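You operate a simulated robot arm through the tools that you are given. There is no shell and no other tool.

You run a simulated robot arm. Do the job below in one go: nothing can be reset, and whatever is moved stays where it is left.

JOB
Move both red apples to the wooden bowl and put the grey bowl in the sink.
Fine: one pump of soap in the sink before the bowl goes in.
Where things are to end (x, y in the base frame): grey bowl within 6 cm of [85, -25].

The check looks at the end state, three seconds after you hand in, the way a careful person would. Anything else that was tipped, shoved, dropped, spilled or broken makes it a failure.

ROBOT AND FRAMES
A 6-joint arm with a two-finger gripper, fixed in place. Base frame: the origin is at the foot of the arm, x ahead of it, y to its left, z up; the work surface is at about z = 91. Units: cm, degrees, N and s.
Its first joint turns from -166.0 to 166.0 degrees. Payload 2.45 kg.
The tool frame sits at the grasp point between the pads (the TCP): z along the fingers, y along the line on which they close. The tips reach 2 cm beyond it. The gripper opens to 14 cm. The gripper's body begins 16.8 cm behind the TCP.
Orientation is told as [roll, pitch, yaw] about the base's x, y, z axes, in that order, counted from this pose: with the fingers straight down and closing along the base's y, the tool's x points along the base's -x, its y along +y and its z along -z.

CONTROLS
- The arm moves only by the tool step_arm. Its argument "increments" is a list of rows, each a list of 7 numbers: the finger opening in m, from 0 to 0.14, then the shift along the tool's x, y, z in m, then the turn, a rotation vector about the tool's x, y, z in degrees. In form: [[hand, tx, ty, tz, wx, wy, wz], ...]. A call has 1 to 20 rows; each row shifts and turns the commanded pose from where the row before left it, along the tool's axes as they then stand. A row lasts 0.2 s, in which the tool goes at most 5 cm and 8.6 degrees; a call with a longer step from one row to the next is refused whole, and so is a gripper value outside its range. A pose out of reach is approached as far as the arm can. The call stops where the force on the tool passes 80 N (or 10 N more than at its start, if that is more) or the arm is blocked; 0.2 s more then pass. The fingers move at their own pace (about 4.5 cm/s each) and stop on an object; they squeeze with about 24 N. The grip force told is the motor's: it shows also when the fingers shut on nothing. Time passes only in rows, and 0.2 s behind the last, so rows that do not move let the fingers close. It gives the time, the measured TCP pose, the force on the tool (base axes), the opening and the grip force at its end, in the units of the frame above (readings bear some noise), with the torque about the TCP (base axes, N m) and any sound that the robot's microphone picked up.
- Cameras (640 x 400 px; columns grow to the right, rows downward): "scene" is fixed at [22.26, -49.85, 162.82]; the picture's right is [0.58, -0.82, 0.00], its down [-0.53, -0.38, -0.76] and it looks along [0.62, 0.44, -0.65] (base axes); focal length 323 px, centre (320, 200). "wrist" rides on the gripper at [7.8, 1.1, -20.9] in the tool frame; the picture's right is [-0.14, 0.99, 0.00], its down [-0.92, -0.13, -0.37] and it looks along [-0.37, -0.05, 0.93] (tool axes); focal length 280 px, centre (320, 200). There is no depth. A picture from a camera that has moved, and an enlarged one, comes with that camera's place and axes in the base frame and with its lens.
- snapshot(camera): a new picture of that camera. The clock stands still meanwhile.
- enlarge(camera, box): a new picture of the part [left, top, right, bottom] of that camera's present view, enlarged. The clock stands still meanwhile.
- job_done(): hands the job in; it is judged then, once.

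Places have to be worked out from the pictures, the camera data and where the tool is seen. Open the gripper and draw the arm clear of the work before you hand the job in, unless the task says otherwise.

The tools are called after "Call:" as a command line: name --pt "numbers of a row" for each row, then --argument value for the rest, lists and objects as JSON in quotes. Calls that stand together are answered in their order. step_arm: Moves the arm, as the interface text tells. Its arguments: {"type":"object","properties":{"increments":{"type":"array","items":{"type":"array","items":{"type":"number"}}}},"required":["increments"]} The other tools are called the same way: snapshot (camera) takes a picture; enlarge (camera, box) takes an enlarged picture of a part of a camera's view; job_done () hands the job in.

At the start:

```text
clock: 0.0
position: [60.41, 20.56, 132.52]
tool_rot: [0.0, 0.0, 0.0]
wrist_force: [0.0, 0.3, 0.5]
wrist_torque: [-0.02, 0.0, 0.0]
finger_gap: 13.98
finger_force: 0.2
```

scene: 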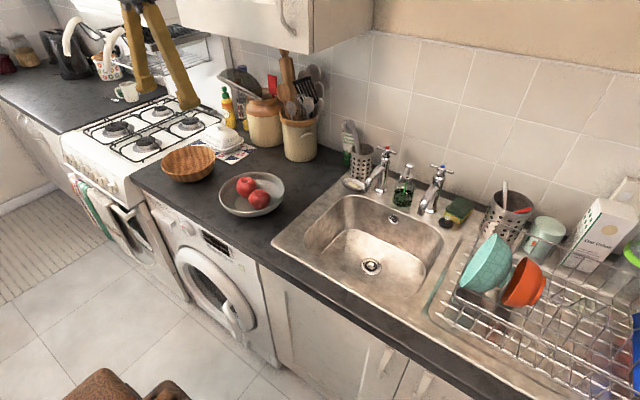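
wrist: 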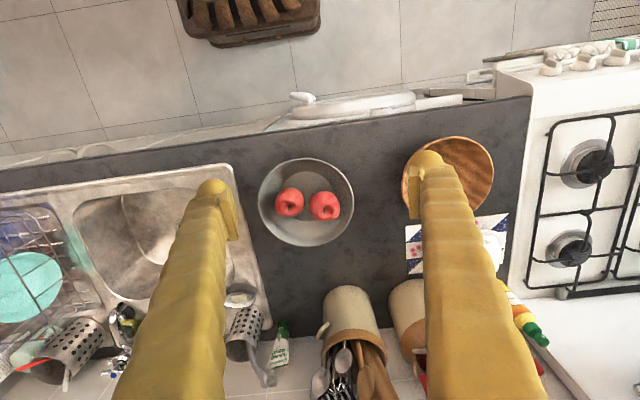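

I'll look at the scene closely before moving anything: the bowls and apples, the sink, and the soap bottle.

Call:
enlarge --camera "scene" --box '[330, 130, 470, 220]'

Call:
enlarge --camera "scene" --box '[140, 110, 320, 230]'

Call:
enlarge --camera "wrist" --box '[230, 130, 520, 310]'

Call:
enlarge --camera "scene" --box '[260, 160, 480, 320]'

```text
4.44 times, centred on (400, 175) of scene
camera zoom: at [22.26, -49.85, 162.82], right [0.58, -0.82, 0.0], down [-0.53, -0.38, -0.76], along [0.62, 0.44, -0.65], focal length 1434 px, centre (-36, 311)
```

zoom: 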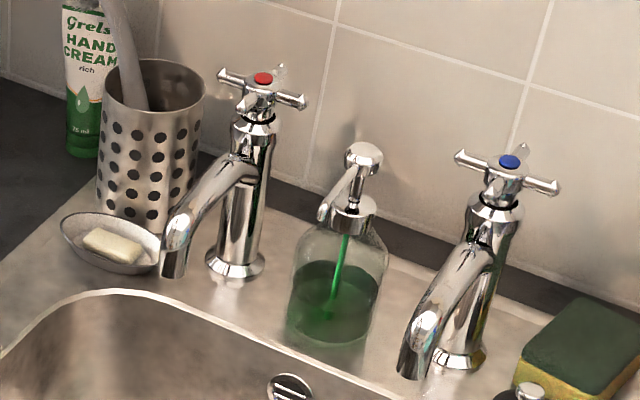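

```text
3.33 times, centred on (230, 170) of scene
camera zoom: at [22.26, -49.85, 162.82], right [0.58, -0.82, 0.0], down [-0.53, -0.38, -0.76], along [0.62, 0.44, -0.65], focal length 1075 px, centre (620, 300)
```

zoom: 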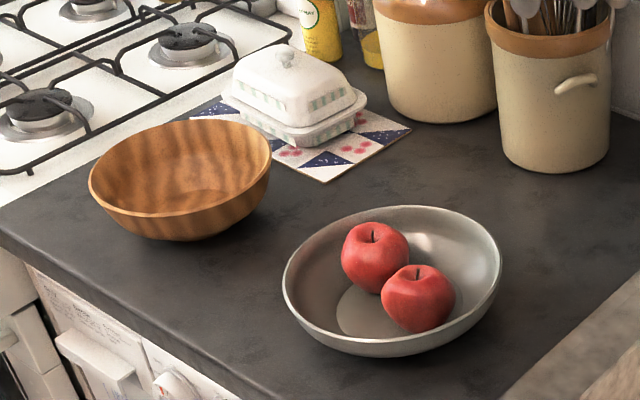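

```text
2.21 times, centred on (375, 220) of wrist
camera zoom: at [52.54, 21.61, 153.37], right [0.14, 0.99, 0.0], down [0.92, -0.13, 0.37], along [0.37, -0.05, -0.93], focal length 619 px, centre (199, 156)
```

zoom: 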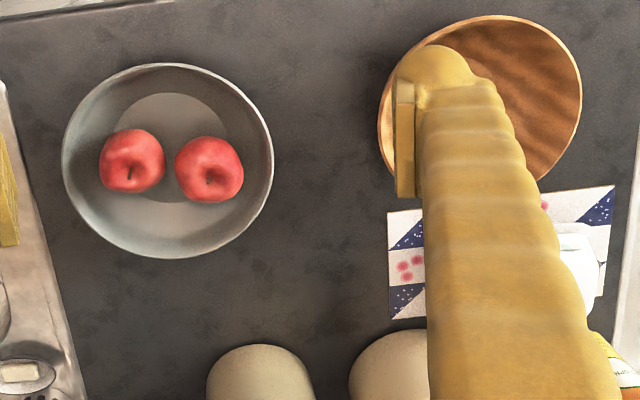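

```text
2.50 times, centred on (370, 240) of scene
camera zoom: at [22.26, -49.85, 162.82], right [0.58, -0.82, 0.0], down [-0.53, -0.38, -0.76], along [0.62, 0.44, -0.65], focal length 807 px, centre (195, 100)
```

zoom: 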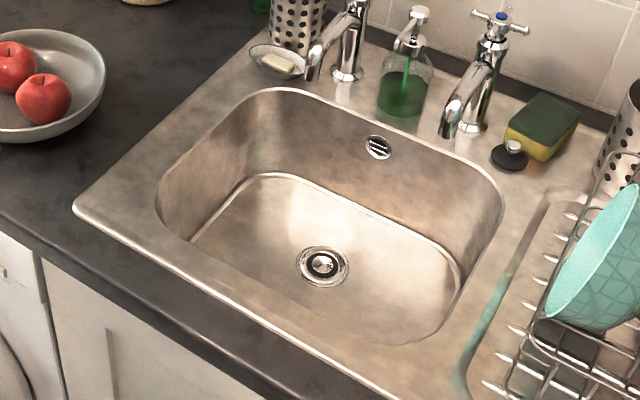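

The grey bowl looks to be near (75.5, 15.7) and about 21 cm wide. Apple A is near (75, 11.7) and apple B near (77, 19.4). The wooden bowl is near (75, 48). The soap pump stands behind the sink near (106, -24). I'll move down over the grey bowl for a closer look.

Call:
step_arm --pt "0.14 -0.028 -0.01 0.029 0 0 0" --pt "0.14 -0.028 -0.01 0.029 0 0 0" --pt "0.14 -0.028 -0.01 0.029 0 0 0" --pt "0.14 -0.028 -0.01 0.029 0 0 0" --pt "0.14 0 0 0 0 0 0"

Call:
snapshot --camera "wrist"

Call:
snapshot --camera "scene"

```text
clock: 1.2
position: [71.44, 16.37, 120.99]
tool_rot: [-0.1, 0.1, 0.0]
wrist_force: [0.4, 0.2, -0.4]
wrist_torque: [0.02, 0.02, -0.02]
finger_gap: 14.02
finger_force: 0.0
```

```text
taken
camera wrist: at [63.62, 17.49, 141.87], right [0.14, 0.99, 0.0], down [0.92, -0.13, 0.37], along [0.37, -0.05, -0.93], focal length 280 px, centre (320, 200)
```

wrist: 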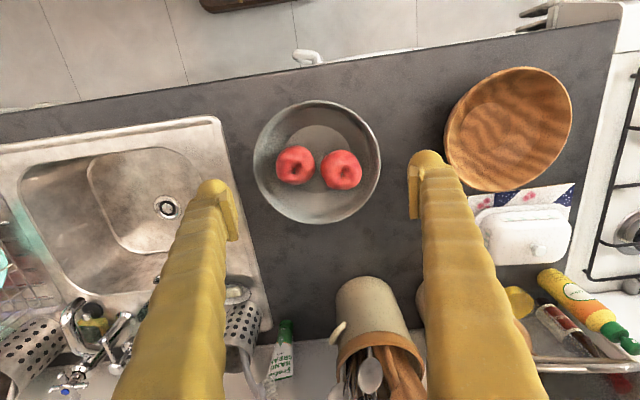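

```text
taken
```

scene: 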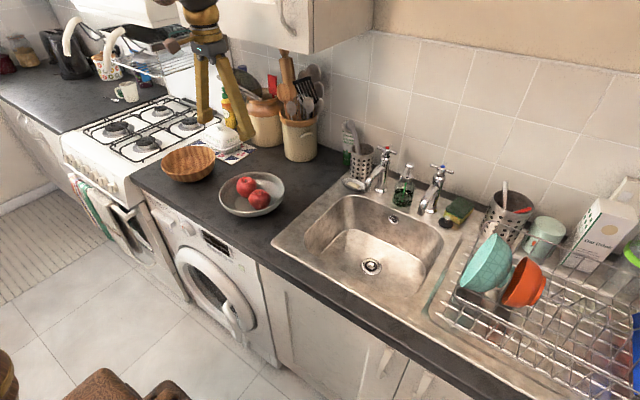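

The camera is now lower over the counter. I'll enlarge the grey bowl and the wooden bowl to measure them more exactly.

Call:
enlarge --camera "wrist" --box '[240, 90, 400, 230]'

Call:
enlarge --camera "wrist" --box '[420, 50, 600, 210]'

Call:
enlarge --camera "scene" --box '[210, 160, 300, 225]'

```text
2.86 times, centred on (320, 160) of wrist
camera zoom: at [63.62, 17.49, 141.87], right [0.14, 0.99, 0.0], down [0.92, -0.13, 0.37], along [0.37, -0.05, -0.93], focal length 801 px, centre (320, 314)
```

zoom: 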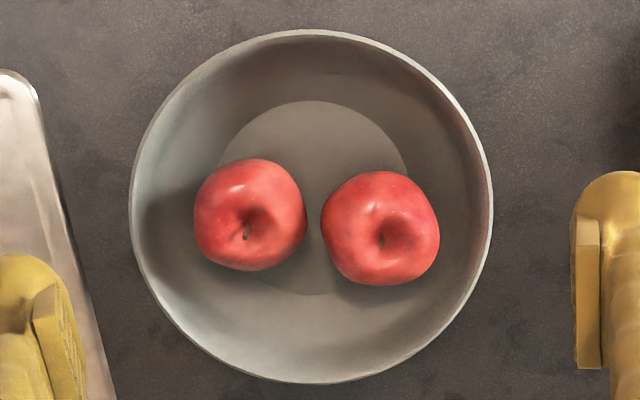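

```text
2.50 times, centred on (510, 130) of wrist
camera zoom: at [63.62, 17.49, 141.87], right [0.14, 0.99, 0.0], down [0.92, -0.13, 0.37], along [0.37, -0.05, -0.93], focal length 701 px, centre (-155, 375)
```

zoom: 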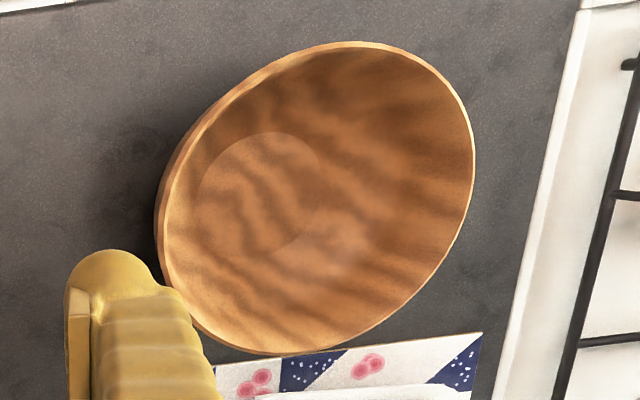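

```text
6.15 times, centred on (255, 192) of scene
camera zoom: at [22.26, -49.85, 162.82], right [0.58, -0.82, 0.0], down [-0.53, -0.38, -0.76], along [0.62, 0.44, -0.65], focal length 1985 px, centre (720, 246)
```

zoom: 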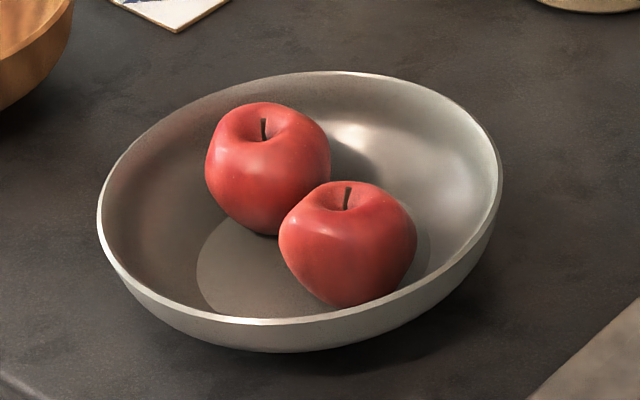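

Estimates now: the grey bowl is centred at (75.9, 15.6) with its rim at z ≈ 96.5 and a diameter near 20.8. Apple A is near (75.4, 11.8, 95.7) and apple B near (77.2, 19.4, 95.8). I'll turn the gripper so it closes across the line joining the apples, then hover above apple A.

Call:
step_arm --pt "0.12 0 0 0 0 0 -8.52" --pt "0.11 0 0 0 0 0 -8.52" --pt "0.1 0 0 0 0 0 -8.52" --pt "0.09 0 0 0 0 0 -8.52" --pt "0.09 0 0 0 0 0 -8.52" --pt "0.09 0 0 0 0 0 -8.52" --pt "0.09 0 0 0 0 0 -8.52" --pt "0.09 0 0 0 0 0 -8.52" --pt "0.09 0 0 0 0 0 -8.52" --pt "0.09 0.00884 -0.01226 0.03 0 0 0" --pt "0.09 0.00884 -0.01226 0.03 0 0 0" --pt "0.09 0.00884 -0.01226 0.03 0 0 0" --pt "0.09 0.00884 -0.01226 0.03 0 0 0" --pt "0.09 0 0 0 0 0 0" --pt "0.09 0 0 0 0 0 0"

Call:
snapshot --camera "wrist"

Call:
snapshot --camera "scene"

```text
clock: 4.4
position: [75.68, 11.84, 108.9]
tool_rot: [0.0, 0.0, 76.7]
wrist_force: [-0.5, -0.3, 0.4]
wrist_torque: [0.01, 0.01, -0.04]
finger_gap: 8.97
finger_force: 0.1
```

```text
taken
camera wrist: at [72.64, 4.5, 129.76], right [-0.93, 0.36, 0.0], down [0.34, 0.87, 0.37], along [0.13, 0.34, -0.93], focal length 280 px, centre (320, 200)
```

wrist: 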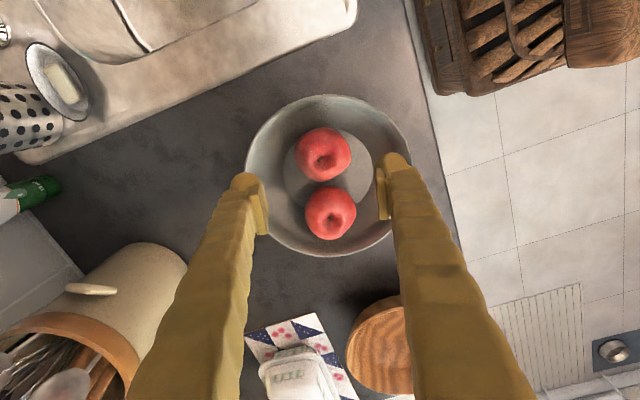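

```text
taken
```

scene: 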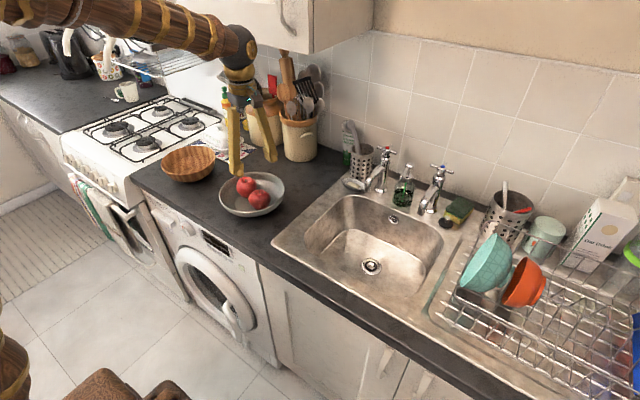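

The hover looks aligned. I'll enlarge to check apple A's position against the fingers.

Call:
enlarge --camera "wrist" --box '[230, 80, 430, 270]'

Call:
enlarge --camera "scene" --box '[200, 90, 310, 230]'

```text
2.11 times, centred on (330, 175) of wrist
camera zoom: at [72.64, 4.5, 129.76], right [-0.93, 0.36, 0.0], down [0.34, 0.87, 0.37], along [0.13, 0.34, -0.93], focal length 590 px, centre (299, 253)
```

zoom: 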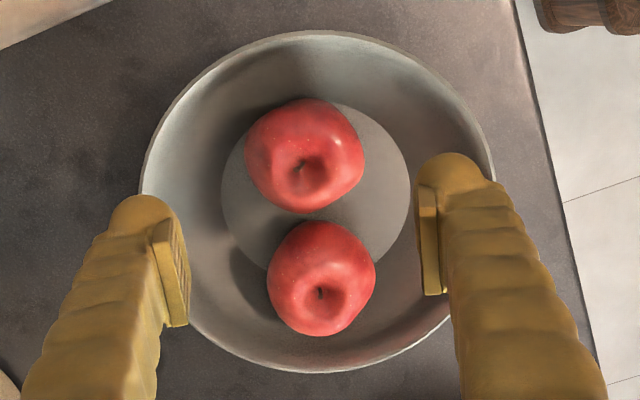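

```text
2.86 times, centred on (255, 160) of scene
camera zoom: at [22.26, -49.85, 162.82], right [0.58, -0.82, 0.0], down [-0.53, -0.38, -0.76], along [0.62, 0.44, -0.65], focal length 922 px, centre (506, 314)
```

zoom: 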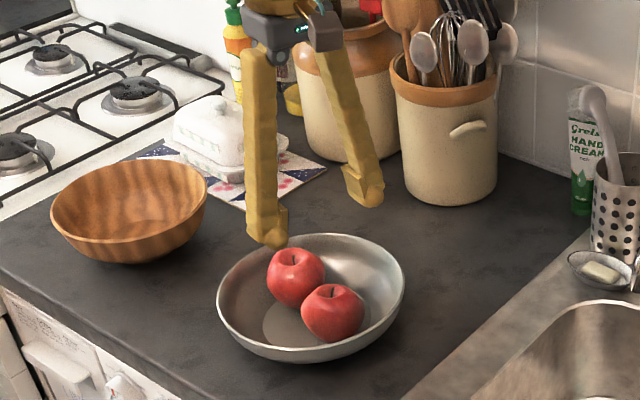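

Apple A sits about 0.4 cm toward the tool's +y, so I'll correct for that. I'll lower most of the way and check before the final descent.

Call:
step_arm --pt "0.09 0.002 0.004 0.02 0 0 0" --pt "0.09 0 0 0.025 0 0 0" --pt "0.09 0 0 0.025 0 0 0" --pt "0.09 0 0 0.02 0 0 0" --pt "0.09 0 0 0.01 0 0 0" --pt "0.09 0 0 0 0 0 0"

Call:
snapshot --camera "wrist"

Call:
enlarge --camera "scene" --box '[200, 120, 310, 230]'

```text
clock: 5.8
position: [75.19, 11.85, 98.88]
tool_rot: [0.0, 0.0, 76.7]
wrist_force: [-0.2, 0.4, -0.2]
wrist_torque: [-0.02, 0.02, 0.0]
finger_gap: 9.01
finger_force: 0.0
```

```text
taken
camera wrist: at [72.25, 4.53, 119.71], right [-0.93, 0.36, 0.0], down [0.34, 0.87, 0.37], along [0.13, 0.34, -0.93], focal length 280 px, centre (320, 200)
```

wrist: 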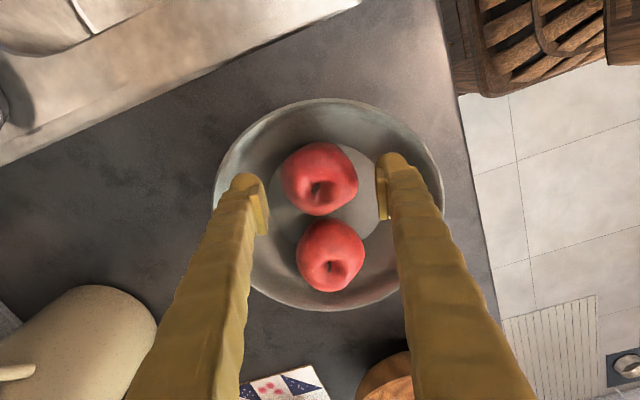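

```text
3.64 times, centred on (255, 175) of scene
camera zoom: at [22.26, -49.85, 162.82], right [0.58, -0.82, 0.0], down [-0.53, -0.38, -0.76], along [0.62, 0.44, -0.65], focal length 1173 px, centre (556, 291)
```

zoom: 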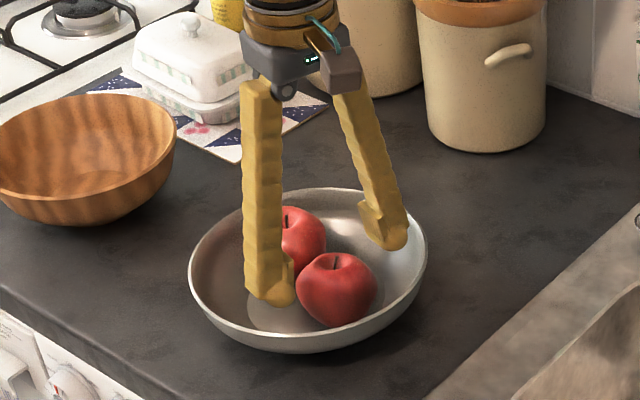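

Apple A is centred between the fingers. I'll go down the last 2.6 cm and close on it.

Call:
step_arm --pt "0.09 0.003 0 0.013 0 0 0" --pt "0.09 0 0 0.013 0 0 0" --pt "0.09 0 0 0 0 0 0" --pt "0.075 0 0 0 0 0 0" --pt "0.06 0 0 0 0 0 0" --pt "0.05 0 0 0 0 0 0" --pt "0.05 0 0 0 0 0 0"

Call:
snapshot --camera "wrist"

```text
clock: 7.4
position: [75.1, 11.58, 96.34]
tool_rot: [0.0, 0.0, 76.7]
wrist_force: [0.3, -0.2, -0.4]
wrist_torque: [0.04, -0.05, -0.01]
finger_gap: 6.71
finger_force: 23.6
```

```text
taken
camera wrist: at [72.21, 4.23, 117.16], right [-0.93, 0.36, 0.0], down [0.34, 0.87, 0.37], along [0.13, 0.34, -0.93], focal length 280 px, centre (320, 200)
```

wrist: 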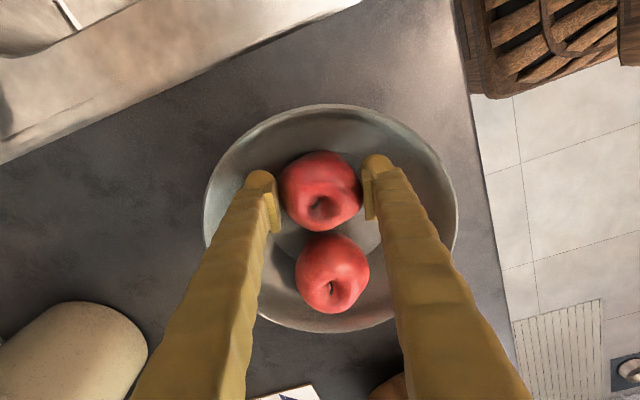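

I have apple A with the fingers at 6.7 cm. I put the wooden bowl at centre (74.2, 45.3), radius about 9.3, rim z ≈ 98. I'll lift straight up and check the hold before carrying it across.

Call:
step_arm --pt "0.05 0 0 -0.01 0 0 0" --pt "0.05 0 0 -0.02 0 0 0" --pt "0.05 0 0 -0.03 0 0 0" --pt "0.05 0 0 -0.03 0 0 0" --pt "0.05 0 0 -0.03 0 0 0" --pt "0.05 0 0 -0.03 0 0 0" --pt "0.05 0 0 0 0 0 0"

Call:
snapshot --camera "wrist"

Call:
snapshot --camera "scene"

```text
clock: 9.0
position: [75.04, 11.46, 111.22]
tool_rot: [0.0, -0.1, 76.7]
wrist_force: [-0.5, -0.1, -1.8]
wrist_torque: [-0.01, 0.01, 0.0]
finger_gap: 6.67
finger_force: 24.0
```

```text
taken
camera wrist: at [72.14, 4.11, 132.15], right [-0.93, 0.36, 0.0], down [0.34, 0.87, 0.37], along [0.13, 0.34, -0.93], focal length 280 px, centre (320, 200)
```

wrist: 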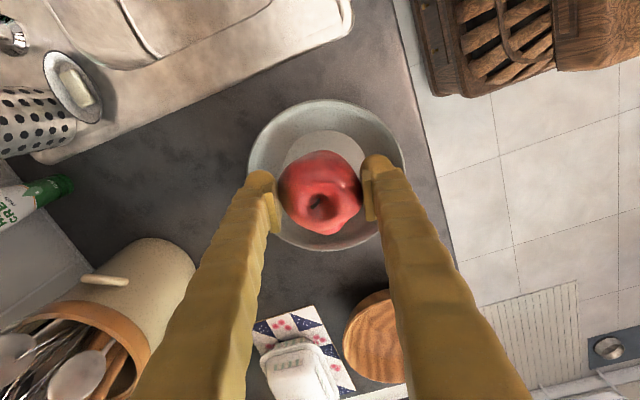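

```text
taken
```

scene: 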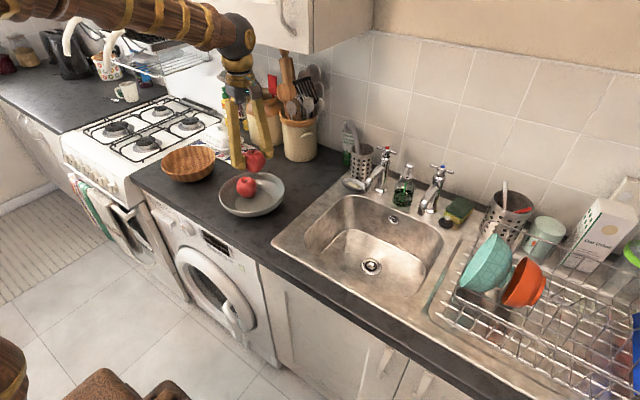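

Apple A came up cleanly. I'll carry it at this height to above the far (+y) half of the wooden bowl, around (75.0, 48.7).

Call:
step_arm --pt "0.05 -0.0302 0.00717 0 0 0 0" --pt "0.05 -0.0302 0.00717 0 0 0 0" --pt "0.05 -0.0302 0.00717 0 0 0 0" --pt "0.05 -0.0302 0.00717 0 0 0 0" --pt "0.05 -0.0302 0.00717 0 0 0 0" --pt "0.05 -0.0302 0.00717 0 0 0 0" --pt "0.05 -0.0302 0.00717 0 0 0 0" --pt "0.05 -0.0302 0.00717 0 0 0 0" --pt "0.05 -0.0302 0.00717 0 0 0 0" --pt "0.05 -0.0302 0.00717 0 0 0 0" --pt "0.05 -0.0302 0.00717 0 0 0 0" --pt "0.05 -0.0302 0.00717 0 0 0 0" --pt "0.05 0 0 0 0 0 0"

Call:
snapshot --camera "wrist"

Call:
snapshot --camera "scene"

```text
clock: 11.8
position: [75.1, 48.83, 111.47]
tool_rot: [0.1, 0.1, 76.6]
wrist_force: [-0.7, 0.5, -1.8]
wrist_torque: [0.03, -0.02, -0.01]
finger_gap: 6.66
finger_force: 23.8
```

```text
taken
camera wrist: at [72.05, 41.51, 132.2], right [-0.93, 0.36, 0.0], down [0.34, 0.87, 0.37], along [0.13, 0.34, -0.93], focal length 280 px, centre (320, 200)
```

wrist: 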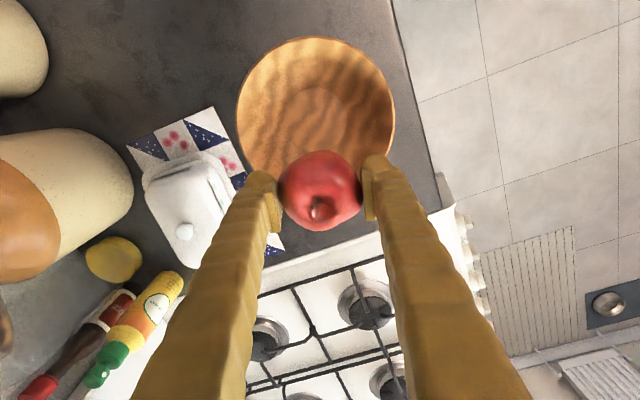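

```text
taken
```

scene: 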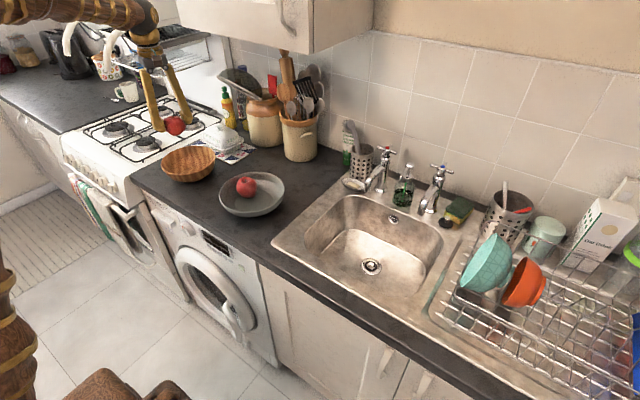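

The apple hangs above the far half of the wooden bowl. This view puts the bowl's centre near (74.0, 45.2). I'll lower the apple to just inside the rim and watch the force.

Call:
step_arm --pt "0.05 0.003 0 0.02 0 0 0" --pt "0.05 0 0 0.03 0 0 0" --pt "0.05 0 0 0.03 0 0 0" --pt "0.05 0 0 0.03 0 0 0" --pt "0.05 0 0 0.02 0 0 0" --pt "0.05 0 0 0.005 0 0 0" --pt "0.05 0 0 0 0 0 0"

Call:
snapshot --camera "wrist"

Call:
enlarge --camera "scene" --box '[130, 90, 250, 200]'

```text
clock: 13.4
position: [75.01, 48.5, 97.73]
tool_rot: [0.0, 0.0, 76.7]
wrist_force: [0.7, 0.3, -1.2]
wrist_torque: [-0.02, 0.02, -0.03]
finger_gap: 6.69
finger_force: 24.1
```

```text
taken
camera wrist: at [72.04, 41.21, 118.71], right [-0.93, 0.36, 0.0], down [0.34, 0.87, 0.37], along [0.13, 0.34, -0.93], focal length 280 px, centre (320, 200)
```

wrist: 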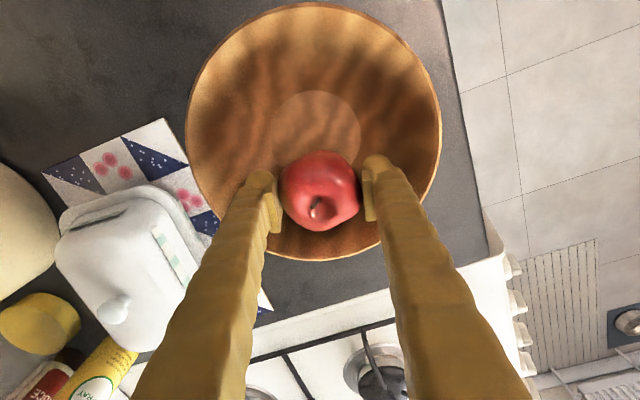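

```text
3.64 times, centred on (190, 145) of scene
camera zoom: at [22.26, -49.85, 162.82], right [0.58, -0.82, 0.0], down [-0.53, -0.38, -0.76], along [0.62, 0.44, -0.65], focal length 1173 px, centre (793, 400)
```

zoom: 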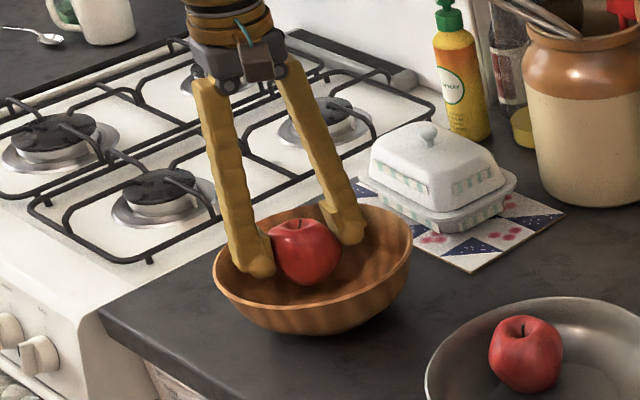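

The apple is inside the rim with room around both fingers. I'll lower it in small steps until the force shows the bowl taking its weight.

Call:
step_arm --pt "0.05 0 0 0.003 0 0 0" --pt "0.05 0 0 0.003 0 0 0" --pt "0.05 0 0 0 0 0 0"

```text
clock: 14.2
position: [75.11, 48.58, 97.5]
tool_rot: [-0.2, -0.2, 76.5]
wrist_force: [13.2, -5.7, 32.0]
wrist_torque: [-0.12, -0.9, -0.08]
finger_gap: 6.58
finger_force: 24.1
```

That was contact, at about 32 N, a little earlier than I expected. I'll back up slightly and look.

Call:
step_arm --pt "0.05 0 0 -0.004 0 0 0" --pt "0.05 0 0 0 0 0 0"

Call:
snapshot --camera "wrist"

Call:
enlarge --camera "scene" --box '[130, 90, 250, 200]'

```text
clock: 14.8
position: [75.08, 48.5, 97.41]
tool_rot: [0.1, 0.1, 76.8]
wrist_force: [-0.6, 1.1, -0.8]
wrist_torque: [0.01, 0.0, -0.03]
finger_gap: 6.54
finger_force: 23.8
```

```text
taken
camera wrist: at [72.04, 41.16, 118.34], right [-0.93, 0.36, 0.0], down [0.34, 0.87, 0.37], along [0.13, 0.34, -0.93], focal length 280 px, centre (320, 200)
```

wrist: 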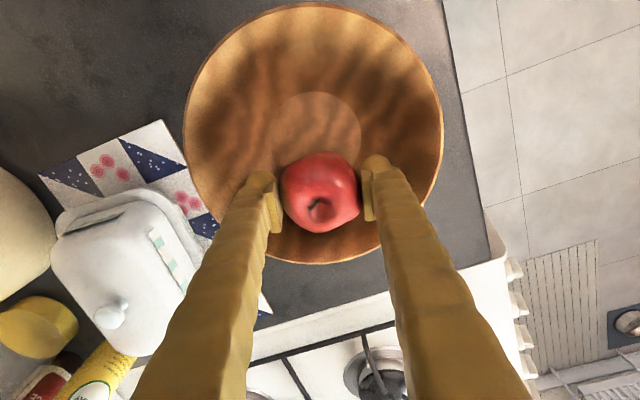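

```text
3.64 times, centred on (190, 145) of scene
camera zoom: at [22.26, -49.85, 162.82], right [0.58, -0.82, 0.0], down [-0.53, -0.38, -0.76], along [0.62, 0.44, -0.65], focal length 1173 px, centre (793, 400)
```

zoom: 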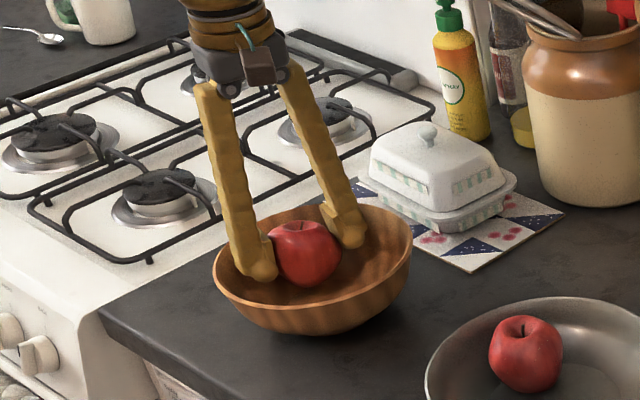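

The force is back near zero, so the apple is resting in the bowl, which hasn't visibly moved. I'll open just enough to free it, then rise while opening further.

Call:
step_arm --pt "0.07 0 0 0 0 0 0" --pt "0.072 0 0 0 0 0 0" --pt "0.074 0 0 -0.004 0 0 0" --pt "0.078 0 0 -0.006 0 0 0" --pt "0.084 0 0 -0.01 0 0 0" --pt "0.09 0 0 -0.02 0 0 0" --pt "0.09 0 0 -0.03 0 0 0" --pt "0.09 0 0 -0.03 0 0 0" --pt "0.09 0 0 -0.03 0 0 0" --pt "0.09 0 0 0 0 0 0"

Call:
snapshot --camera "wrist"

Call:
enlarge --camera "scene" --box '[130, 90, 310, 230]'

```text
clock: 17.0
position: [75.08, 48.63, 110.63]
tool_rot: [0.0, 0.0, 76.7]
wrist_force: [-0.2, -0.1, -0.4]
wrist_torque: [-0.03, -0.01, -0.01]
finger_gap: 8.99
finger_force: 0.0
```

```text
taken
camera wrist: at [72.13, 41.24, 131.47], right [-0.93, 0.36, 0.0], down [0.34, 0.87, 0.37], along [0.13, 0.34, -0.93], focal length 280 px, centre (320, 200)
```

wrist: 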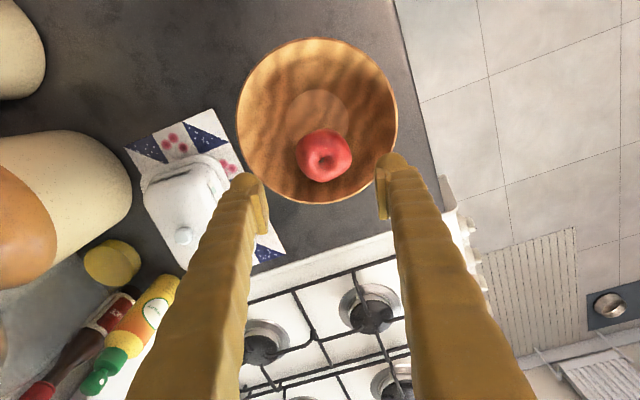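

```text
2.86 times, centred on (220, 160) of scene
camera zoom: at [22.26, -49.85, 162.82], right [0.58, -0.82, 0.0], down [-0.53, -0.38, -0.76], along [0.62, 0.44, -0.65], focal length 922 px, centre (606, 314)
```

zoom: 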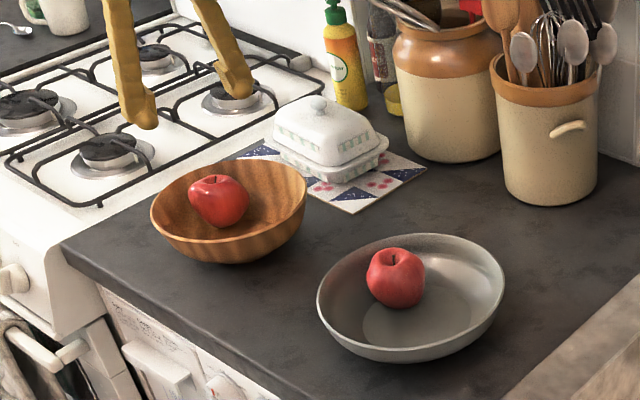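

Apple A rests in the far half of the wooden bowl near (74.6, 49). Apple B hasn't moved. I'll go back to hover above B.

Call:
step_arm --pt "0.09 0.035 -0.01074 0 0 0 0" --pt "0.09 0.035 -0.01074 0 0 0 0" --pt "0.09 0.035 -0.01074 0 0 0 0" --pt "0.09 0.035 -0.01074 0 0 0 0" --pt "0.09 0.035 -0.01074 0 0 0 0" --pt "0.09 0.035 -0.01074 0 0 0 0" --pt "0.09 0.035 -0.01074 0 0 0 0" --pt "0.09 0.035 -0.01074 0 0 0 0" --pt "0.09 0 0 0 0 0 0" --pt "0.09 0 0 0 0 0 0"

Call:
enlarge --camera "wrist" --box '[230, 80, 430, 270]'

```text
clock: 19.2
position: [76.72, 19.33, 110.59]
tool_rot: [0.0, 0.1, 76.6]
wrist_force: [0.3, 0.1, 0.1]
wrist_torque: [-0.02, 0.04, -0.02]
finger_gap: 8.99
finger_force: 0.1
```

```text
2.11 times, centred on (330, 175) of wrist
camera zoom: at [73.83, 11.95, 131.43], right [-0.93, 0.36, 0.0], down [0.34, 0.87, 0.37], along [0.13, 0.34, -0.93], focal length 590 px, centre (299, 253)
```

zoom: 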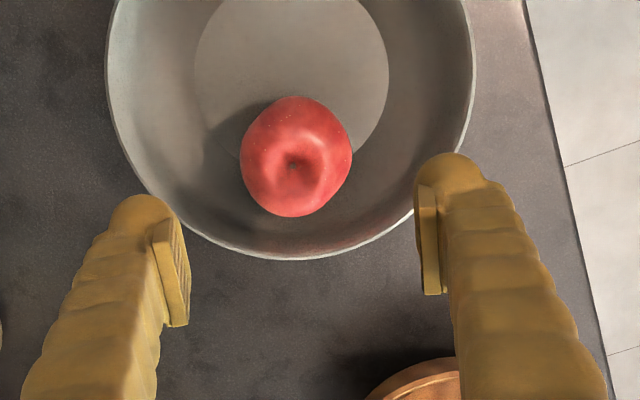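

B is centred at (76.8, 19.4), right under the tool. I'll lower to z ≈ 96.4 and grip it.

Call:
step_arm --pt "0.09 0 -0.001 0.02 0 0 0" --pt "0.09 0 0 0.03 0 0 0" --pt "0.09 0 0 0.03 0 0 0" --pt "0.09 0 0 0.03 0 0 0" --pt "0.09 0 0 0.02 0 0 0" --pt "0.09 0 0 0.012 0 0 0" --pt "0.09 0 0 0 0 0 0" --pt "0.075 0 0 0 0 0 0" --pt "0.06 0 0 0 0 0 0" --pt "0.05 0 0 0 0 0 0" --pt "0.05 0 0 0 0 0 0"

Call:
snapshot --camera "wrist"

```text
clock: 21.6
position: [76.86, 19.24, 96.24]
tool_rot: [0.0, 0.0, 76.7]
wrist_force: [-0.6, -0.6, -0.2]
wrist_torque: [0.01, 0.0, -0.02]
finger_gap: 6.78
finger_force: 23.5
```

```text
taken
camera wrist: at [74.0, 11.84, 117.18], right [-0.93, 0.36, 0.0], down [0.34, 0.87, 0.37], along [0.13, 0.34, -0.93], focal length 280 px, centre (320, 200)
```

wrist: 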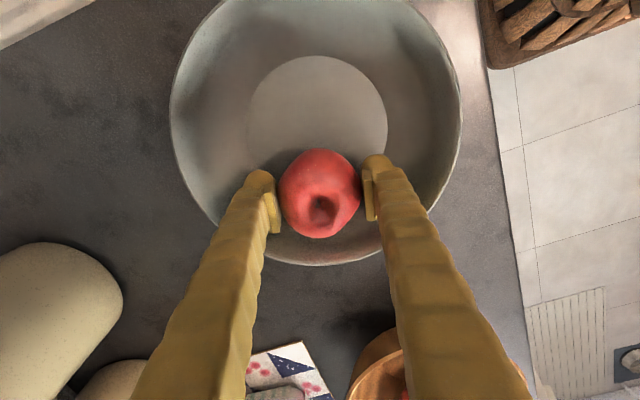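

B is held at 6.8 cm. I'll lift it and carry it to above the near half of the wooden bowl, about (73.2, 41.8).

Call:
step_arm --pt "0.05 0 0 -0.01 0 0 0" --pt "0.05 0 0 -0.02 0 0 0" --pt "0.05 0 0 -0.03 0 0 0" --pt "0.05 0 0 -0.03 0 0 0" --pt "0.05 0 0 -0.03 0 0 0" --pt "0.05 0 0 -0.03 0 0 0" --pt "0.05 0 0 0 0 0 0" --pt "0.05 -0.02638 0.01094 0 0 0 0" --pt "0.05 -0.02638 0.01094 0 0 0 0" --pt "0.05 -0.02638 0.01094 0 0 0 0" --pt "0.05 -0.02638 0.01094 0 0 0 0" --pt "0.05 -0.02638 0.01094 0 0 0 0" --pt "0.05 -0.02638 0.01094 0 0 0 0" --pt "0.05 -0.02638 0.01094 0 0 0 0" --pt "0.05 -0.02638 0.01094 0 0 0 0" --pt "0.05 0 0 0 0 0 0" --pt "0.05 0 0 0 0 0 0"

Call:
snapshot --camera "wrist"

Call:
snapshot --camera "scene"

```text
clock: 25.2
position: [73.39, 41.73, 111.43]
tool_rot: [0.0, 0.0, 76.7]
wrist_force: [-0.2, 0.2, -1.0]
wrist_torque: [-0.02, 0.0, 0.0]
finger_gap: 6.78
finger_force: 24.5
```

```text
taken
camera wrist: at [70.43, 34.36, 132.19], right [-0.93, 0.36, 0.0], down [0.34, 0.87, 0.37], along [0.13, 0.34, -0.93], focal length 280 px, centre (320, 200)
```

wrist: 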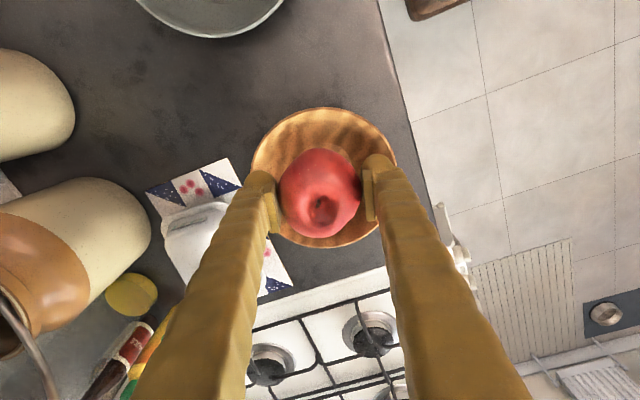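

```text
taken
```

scene: 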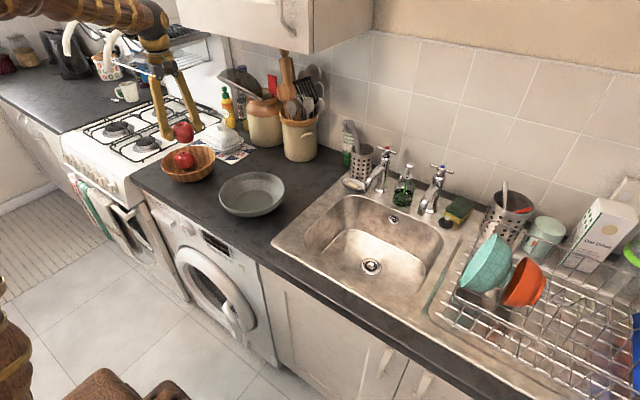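

B is above the near half of the bowl. I'll lower to z ≈ 98.4, then continue in small steps.

Call:
step_arm --pt "0.05 0 0 0.02 0 0 0" --pt "0.05 0 0 0.03 0 0 0" --pt "0.05 0 0 0.03 0 0 0" --pt "0.05 0 0 0.03 0 0 0" --pt "0.05 0 0 0.02 0 0 0" --pt "0.05 0 0 0 0 0 0"

Call:
snapshot --camera "wrist"

Call:
enlarge --camera "scene" --box '[130, 90, 250, 200]'

```text
clock: 26.6
position: [73.4, 41.77, 98.24]
tool_rot: [-0.1, 0.0, 76.7]
wrist_force: [-0.2, 0.2, -0.8]
wrist_torque: [-0.01, 0.01, 0.0]
finger_gap: 6.77
finger_force: 24.2
```

```text
taken
camera wrist: at [70.5, 34.43, 119.19], right [-0.93, 0.36, 0.0], down [0.34, 0.87, 0.37], along [0.13, 0.34, -0.93], focal length 280 px, centre (320, 200)
```

wrist: 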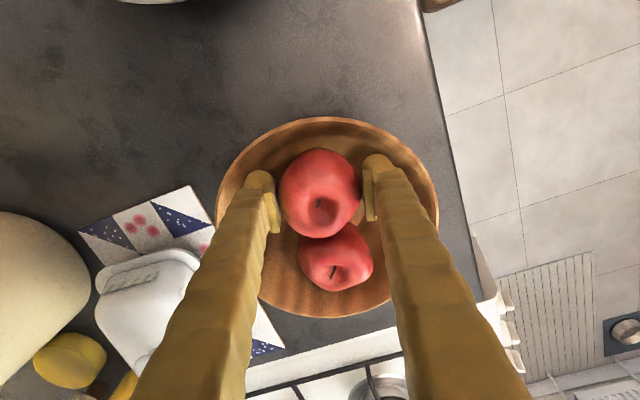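

```text
3.64 times, centred on (190, 145) of scene
camera zoom: at [22.26, -49.85, 162.82], right [0.58, -0.82, 0.0], down [-0.53, -0.38, -0.76], along [0.62, 0.44, -0.65], focal length 1173 px, centre (793, 400)
```

zoom: 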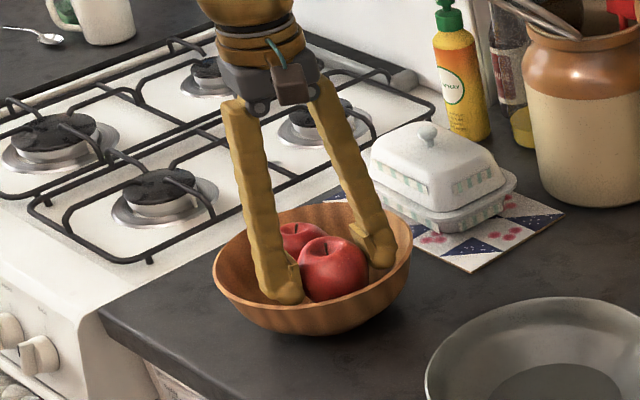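

There is a small gap between B and A, and both fingers clear the wall. I'll lower slowly until B is supported.

Call:
step_arm --pt "0.05 0 0 0.003 0 0 0" --pt "0.05 0 0 0 0 0 0"

Call:
step_arm --pt "0.05 0 0 0.002 0 0 0" --pt "0.05 0 0 0 0 0 0"

```text
clock: 27.2
position: [73.33, 41.94, 98.02]
tool_rot: [-0.1, 0.0, 76.8]
wrist_force: [-0.3, 1.0, -1.8]
wrist_torque: [0.01, 0.02, 0.0]
finger_gap: 6.8
finger_force: 23.7
```

```text
clock: 27.8
position: [73.4, 41.88, 97.92]
tool_rot: [-0.1, -0.1, 76.6]
wrist_force: [-0.4, 0.4, -0.5]
wrist_torque: [-0.04, 0.0, 0.0]
finger_gap: 6.79
finger_force: 23.9
```

Still only the apple's own weight shows at z ≈ 97.9. I'll go on in 2 mm steps.

Call:
step_arm --pt "0.05 0 0 0.002 0 0 0" --pt "0.05 0 0 0 0 0 0"

Call:
step_arm --pt "0.05 0 0 0.002 0 0 0" --pt "0.05 0 0 0 0 0 0"

```text
clock: 28.4
position: [73.3, 41.94, 97.7]
tool_rot: [0.0, 0.0, 76.7]
wrist_force: [-0.3, 0.8, -1.5]
wrist_torque: [-0.01, -0.02, 0.03]
finger_gap: 6.76
finger_force: 24.5
```

```text
clock: 29.0
position: [73.41, 42.03, 97.46]
tool_rot: [0.0, 0.0, 76.8]
wrist_force: [-1.0, -0.3, 1.4]
wrist_torque: [-0.04, 0.02, -0.01]
finger_gap: 6.77
finger_force: 24.4
```

Fz has turned from about -1.5 N to +1.4 N, so the apple is now on the bowl. I'll open slightly to free it, then rise while opening further.

Call:
step_arm --pt "0.071 0 0 0 0 0 0" --pt "0.073 0 0 0 0 0 0" --pt "0.075 0 0 -0.004 0 0 0" --pt "0.079 0 0 -0.006 0 0 0" --pt "0.084 0 0 -0.01 0 0 0" --pt "0.09 0 0 -0.02 0 0 0" --pt "0.09 0 0 -0.03 0 0 0" --pt "0.09 0 0 -0.03 0 0 0" --pt "0.09 0 0 -0.03 0 0 0" --pt "0.09 0 0 0 0 0 0"

Call:
snapshot --camera "wrist"

Call:
enlarge --camera "scene" --box '[130, 90, 310, 230]'

```text
clock: 31.2
position: [73.5, 42.01, 110.6]
tool_rot: [-0.1, 0.1, 76.6]
wrist_force: [-0.2, 0.2, -0.2]
wrist_torque: [-0.01, 0.0, 0.0]
finger_gap: 9.01
finger_force: 0.0
```

```text
taken
camera wrist: at [70.48, 34.57, 131.53], right [-0.93, 0.36, 0.0], down [0.34, 0.87, 0.37], along [0.13, 0.34, -0.93], focal length 280 px, centre (320, 200)
```

wrist: 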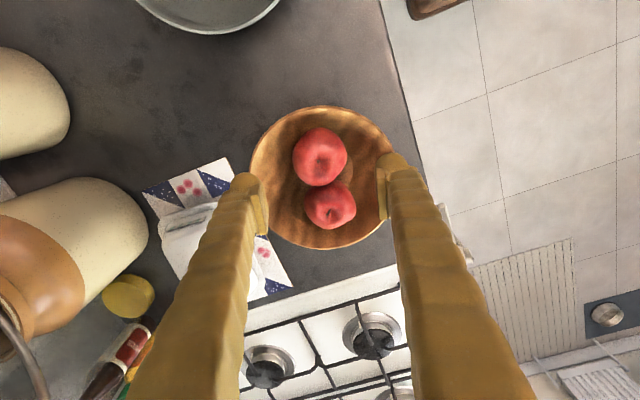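

```text
2.86 times, centred on (220, 160) of scene
camera zoom: at [22.26, -49.85, 162.82], right [0.58, -0.82, 0.0], down [-0.53, -0.38, -0.76], along [0.62, 0.44, -0.65], focal length 922 px, centre (606, 314)
```

zoom: 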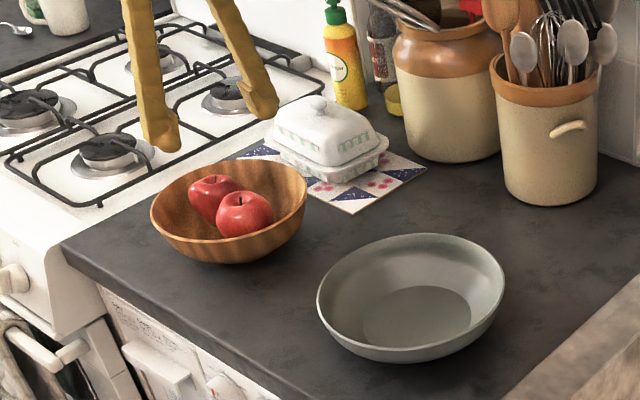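

Both apples are in the wooden bowl and nothing else has moved. Next is the soap: I'll turn the gripper back to yaw 0, draw back from the cabinet, and move across to the sink.

Call:
step_arm --pt "0.08 0 0 -0.01 0 0 8.52" --pt "0.06 0 0 -0.01 0 0 8.52" --pt "0.04 0 0 -0.01 0 0 8.52" --pt "0.02 0 0 -0.01 0 0 8.52" --pt "0.0 0 0 -0.01 0 0 8.52" --pt "0.0 0 0 -0.01 0 0 8.52" --pt "0.0 0 0 -0.01 0 0 8.52" --pt "0.0 0 0 -0.01 0 0 8.52" --pt "0.0 0 0 -0.01 0 0 8.52" --pt "0.0 0.04 0 0 0 0 0" --pt "0.0 0.03 -0.03 0 0 0 0" --pt "0.0 0 -0.045 0 0 0 0" --pt "0.0 0 -0.045 0 0 0 0" --pt "0.0 0 -0.045 0 0 0 0" --pt "0.0 0 -0.045 0 0 0 0" --pt "0.0 0 -0.045 0 0 0 0" --pt "0.0 0 -0.045 0 0 0 0" --pt "0.0 0 -0.045 0 0 0 0" --pt "0.0 0 -0.045 0 0 0 0" --pt "0.0 0 -0.045 0 0 0 0"

```text
clock: 35.4
position: [66.23, -1.46, 119.61]
tool_rot: [0.0, -0.1, 0.1]
wrist_force: [-0.4, -0.1, -0.2]
wrist_torque: [-0.04, 0.02, 0.01]
finger_gap: 0.0
finger_force: 23.9
```

I'm at y ≈ -1.5 with the gripper closed. I'll go on to y ≈ -24.5 and tilt the fingers forward about 43° so I can see the soap pump and reach it.

Call:
step_arm --pt "0.0 0 -0.046 0 0 0 0" --pt "0.0 0 -0.046 0 0 0 0" --pt "0.0 0 -0.046 0 0 0 0" --pt "0.0 0 -0.046 0 0 0 0" --pt "0.0 0 -0.046 0 0 0 0" --pt "0.0 0 0 0 0 -8.5 0" --pt "0.0 0 0 0 0 -8.5 0" --pt "0.0 0 0 0 0 -8.5 0" --pt "0.0 0 0 0 0 -8.5 0" --pt "0.0 0 0 0 0 -8.5 0" --pt "0.0 0 0 0 0 0 0" --pt "0.0 0 0 0 0 0 0"

Call:
snapshot --camera "wrist"

Call:
snapshot --camera "scene"

```text
clock: 38.0
position: [66.35, -24.6, 119.44]
tool_rot: [0.0, -42.5, 0.0]
wrist_force: [0.0, -0.2, -0.1]
wrist_torque: [-0.01, -0.01, -0.01]
finger_gap: 0.0
finger_force: 23.9
```

```text
taken
camera wrist: at [46.35, -23.51, 129.56], right [0.1, 0.99, 0.09], down [0.43, -0.13, 0.89], along [0.9, -0.05, -0.44], focal length 280 px, centre (320, 200)
```

wrist: 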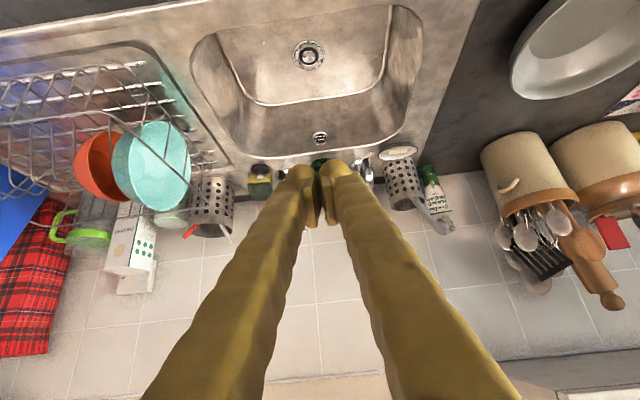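

```text
taken
```

scene: 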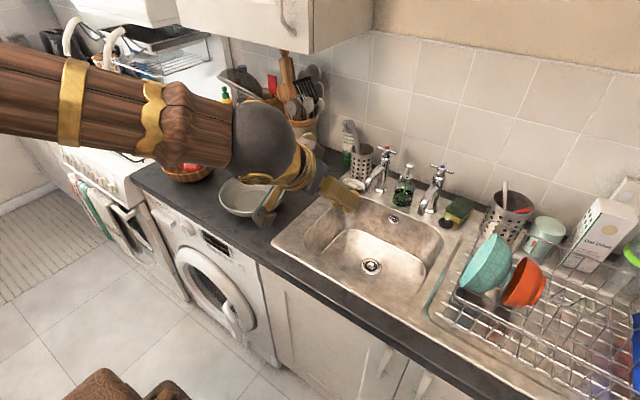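

The closed fingers hide the pump. I'll open the gripper here in free air to look between the fingers and locate the pump head.

Call:
step_arm --pt "0.05 0 0 0 0 0 0" --pt "0.1 0 0 0 0 0 0" --pt "0.14 0 0 0 0 0 0" --pt "0.14 0 0 0 0 0 0" --pt "0.14 0 0 0 0 0 0" --pt "0.14 0 0 0 0 0 0" --pt "0.14 0 0 0 0 0 0"

Call:
snapshot --camera "wrist"

Call:
enlarge --camera "wrist" --box '[240, 110, 420, 220]'

```text
clock: 39.6
position: [66.29, -24.61, 119.59]
tool_rot: [0.0, -42.5, 0.0]
wrist_force: [-0.5, 0.7, 0.0]
wrist_torque: [0.0, 0.01, 0.0]
finger_gap: 13.93
finger_force: 0.4
```

```text
taken
camera wrist: at [46.35, -23.51, 129.57], right [0.1, 0.99, 0.09], down [0.43, -0.13, 0.89], along [0.9, -0.05, -0.44], focal length 280 px, centre (320, 200)
```

wrist: 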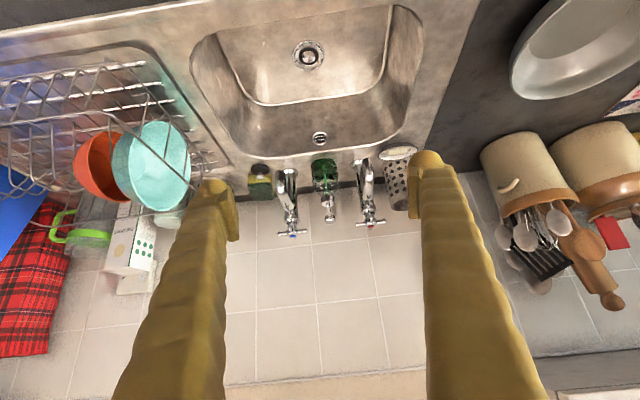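

```text
3.56 times, centred on (330, 165) of wrist
camera zoom: at [46.35, -23.51, 129.57], right [0.1, 0.99, 0.09], down [0.43, -0.13, 0.89], along [0.9, -0.05, -0.44], focal length 997 px, centre (284, 324)
```

zoom: 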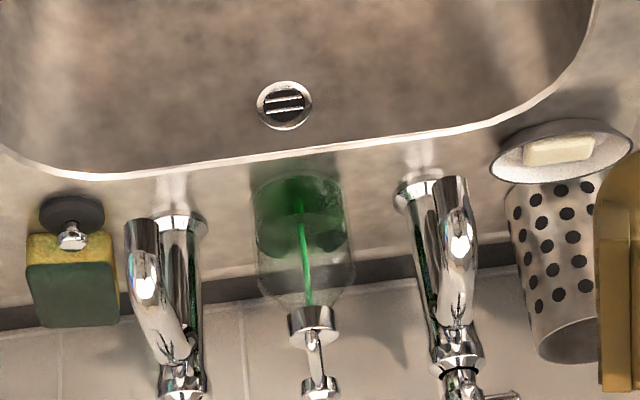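

The pump is visible between the taps, at y ≈ -25. I'll enlarge it in both cameras to triangulate the pump head and the spout.

Call:
enlarge --camera "wrist" --box '[280, 150, 380, 240]'

Call:
enlarge --camera "scene" --box '[370, 140, 450, 215]'

```text
4.44 times, centred on (330, 195) of wrist
camera zoom: at [46.35, -23.51, 129.57], right [0.1, 0.99, 0.09], down [0.43, -0.13, 0.89], along [0.9, -0.05, -0.44], focal length 1246 px, centre (276, 222)
```

zoom: 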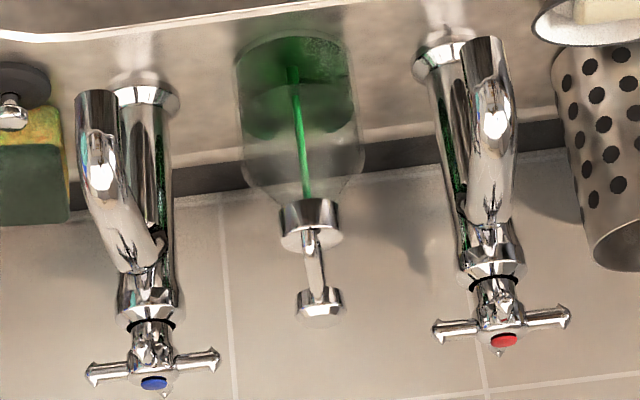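

```text
5.33 times, centred on (410, 178) of scene
camera zoom: at [22.26, -49.85, 162.82], right [0.58, -0.82, 0.0], down [-0.53, -0.38, -0.76], along [0.62, 0.44, -0.65], focal length 1721 px, centre (-160, 320)
```

zoom: 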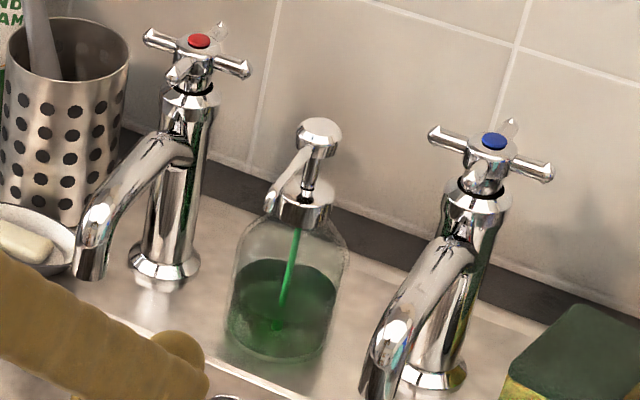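

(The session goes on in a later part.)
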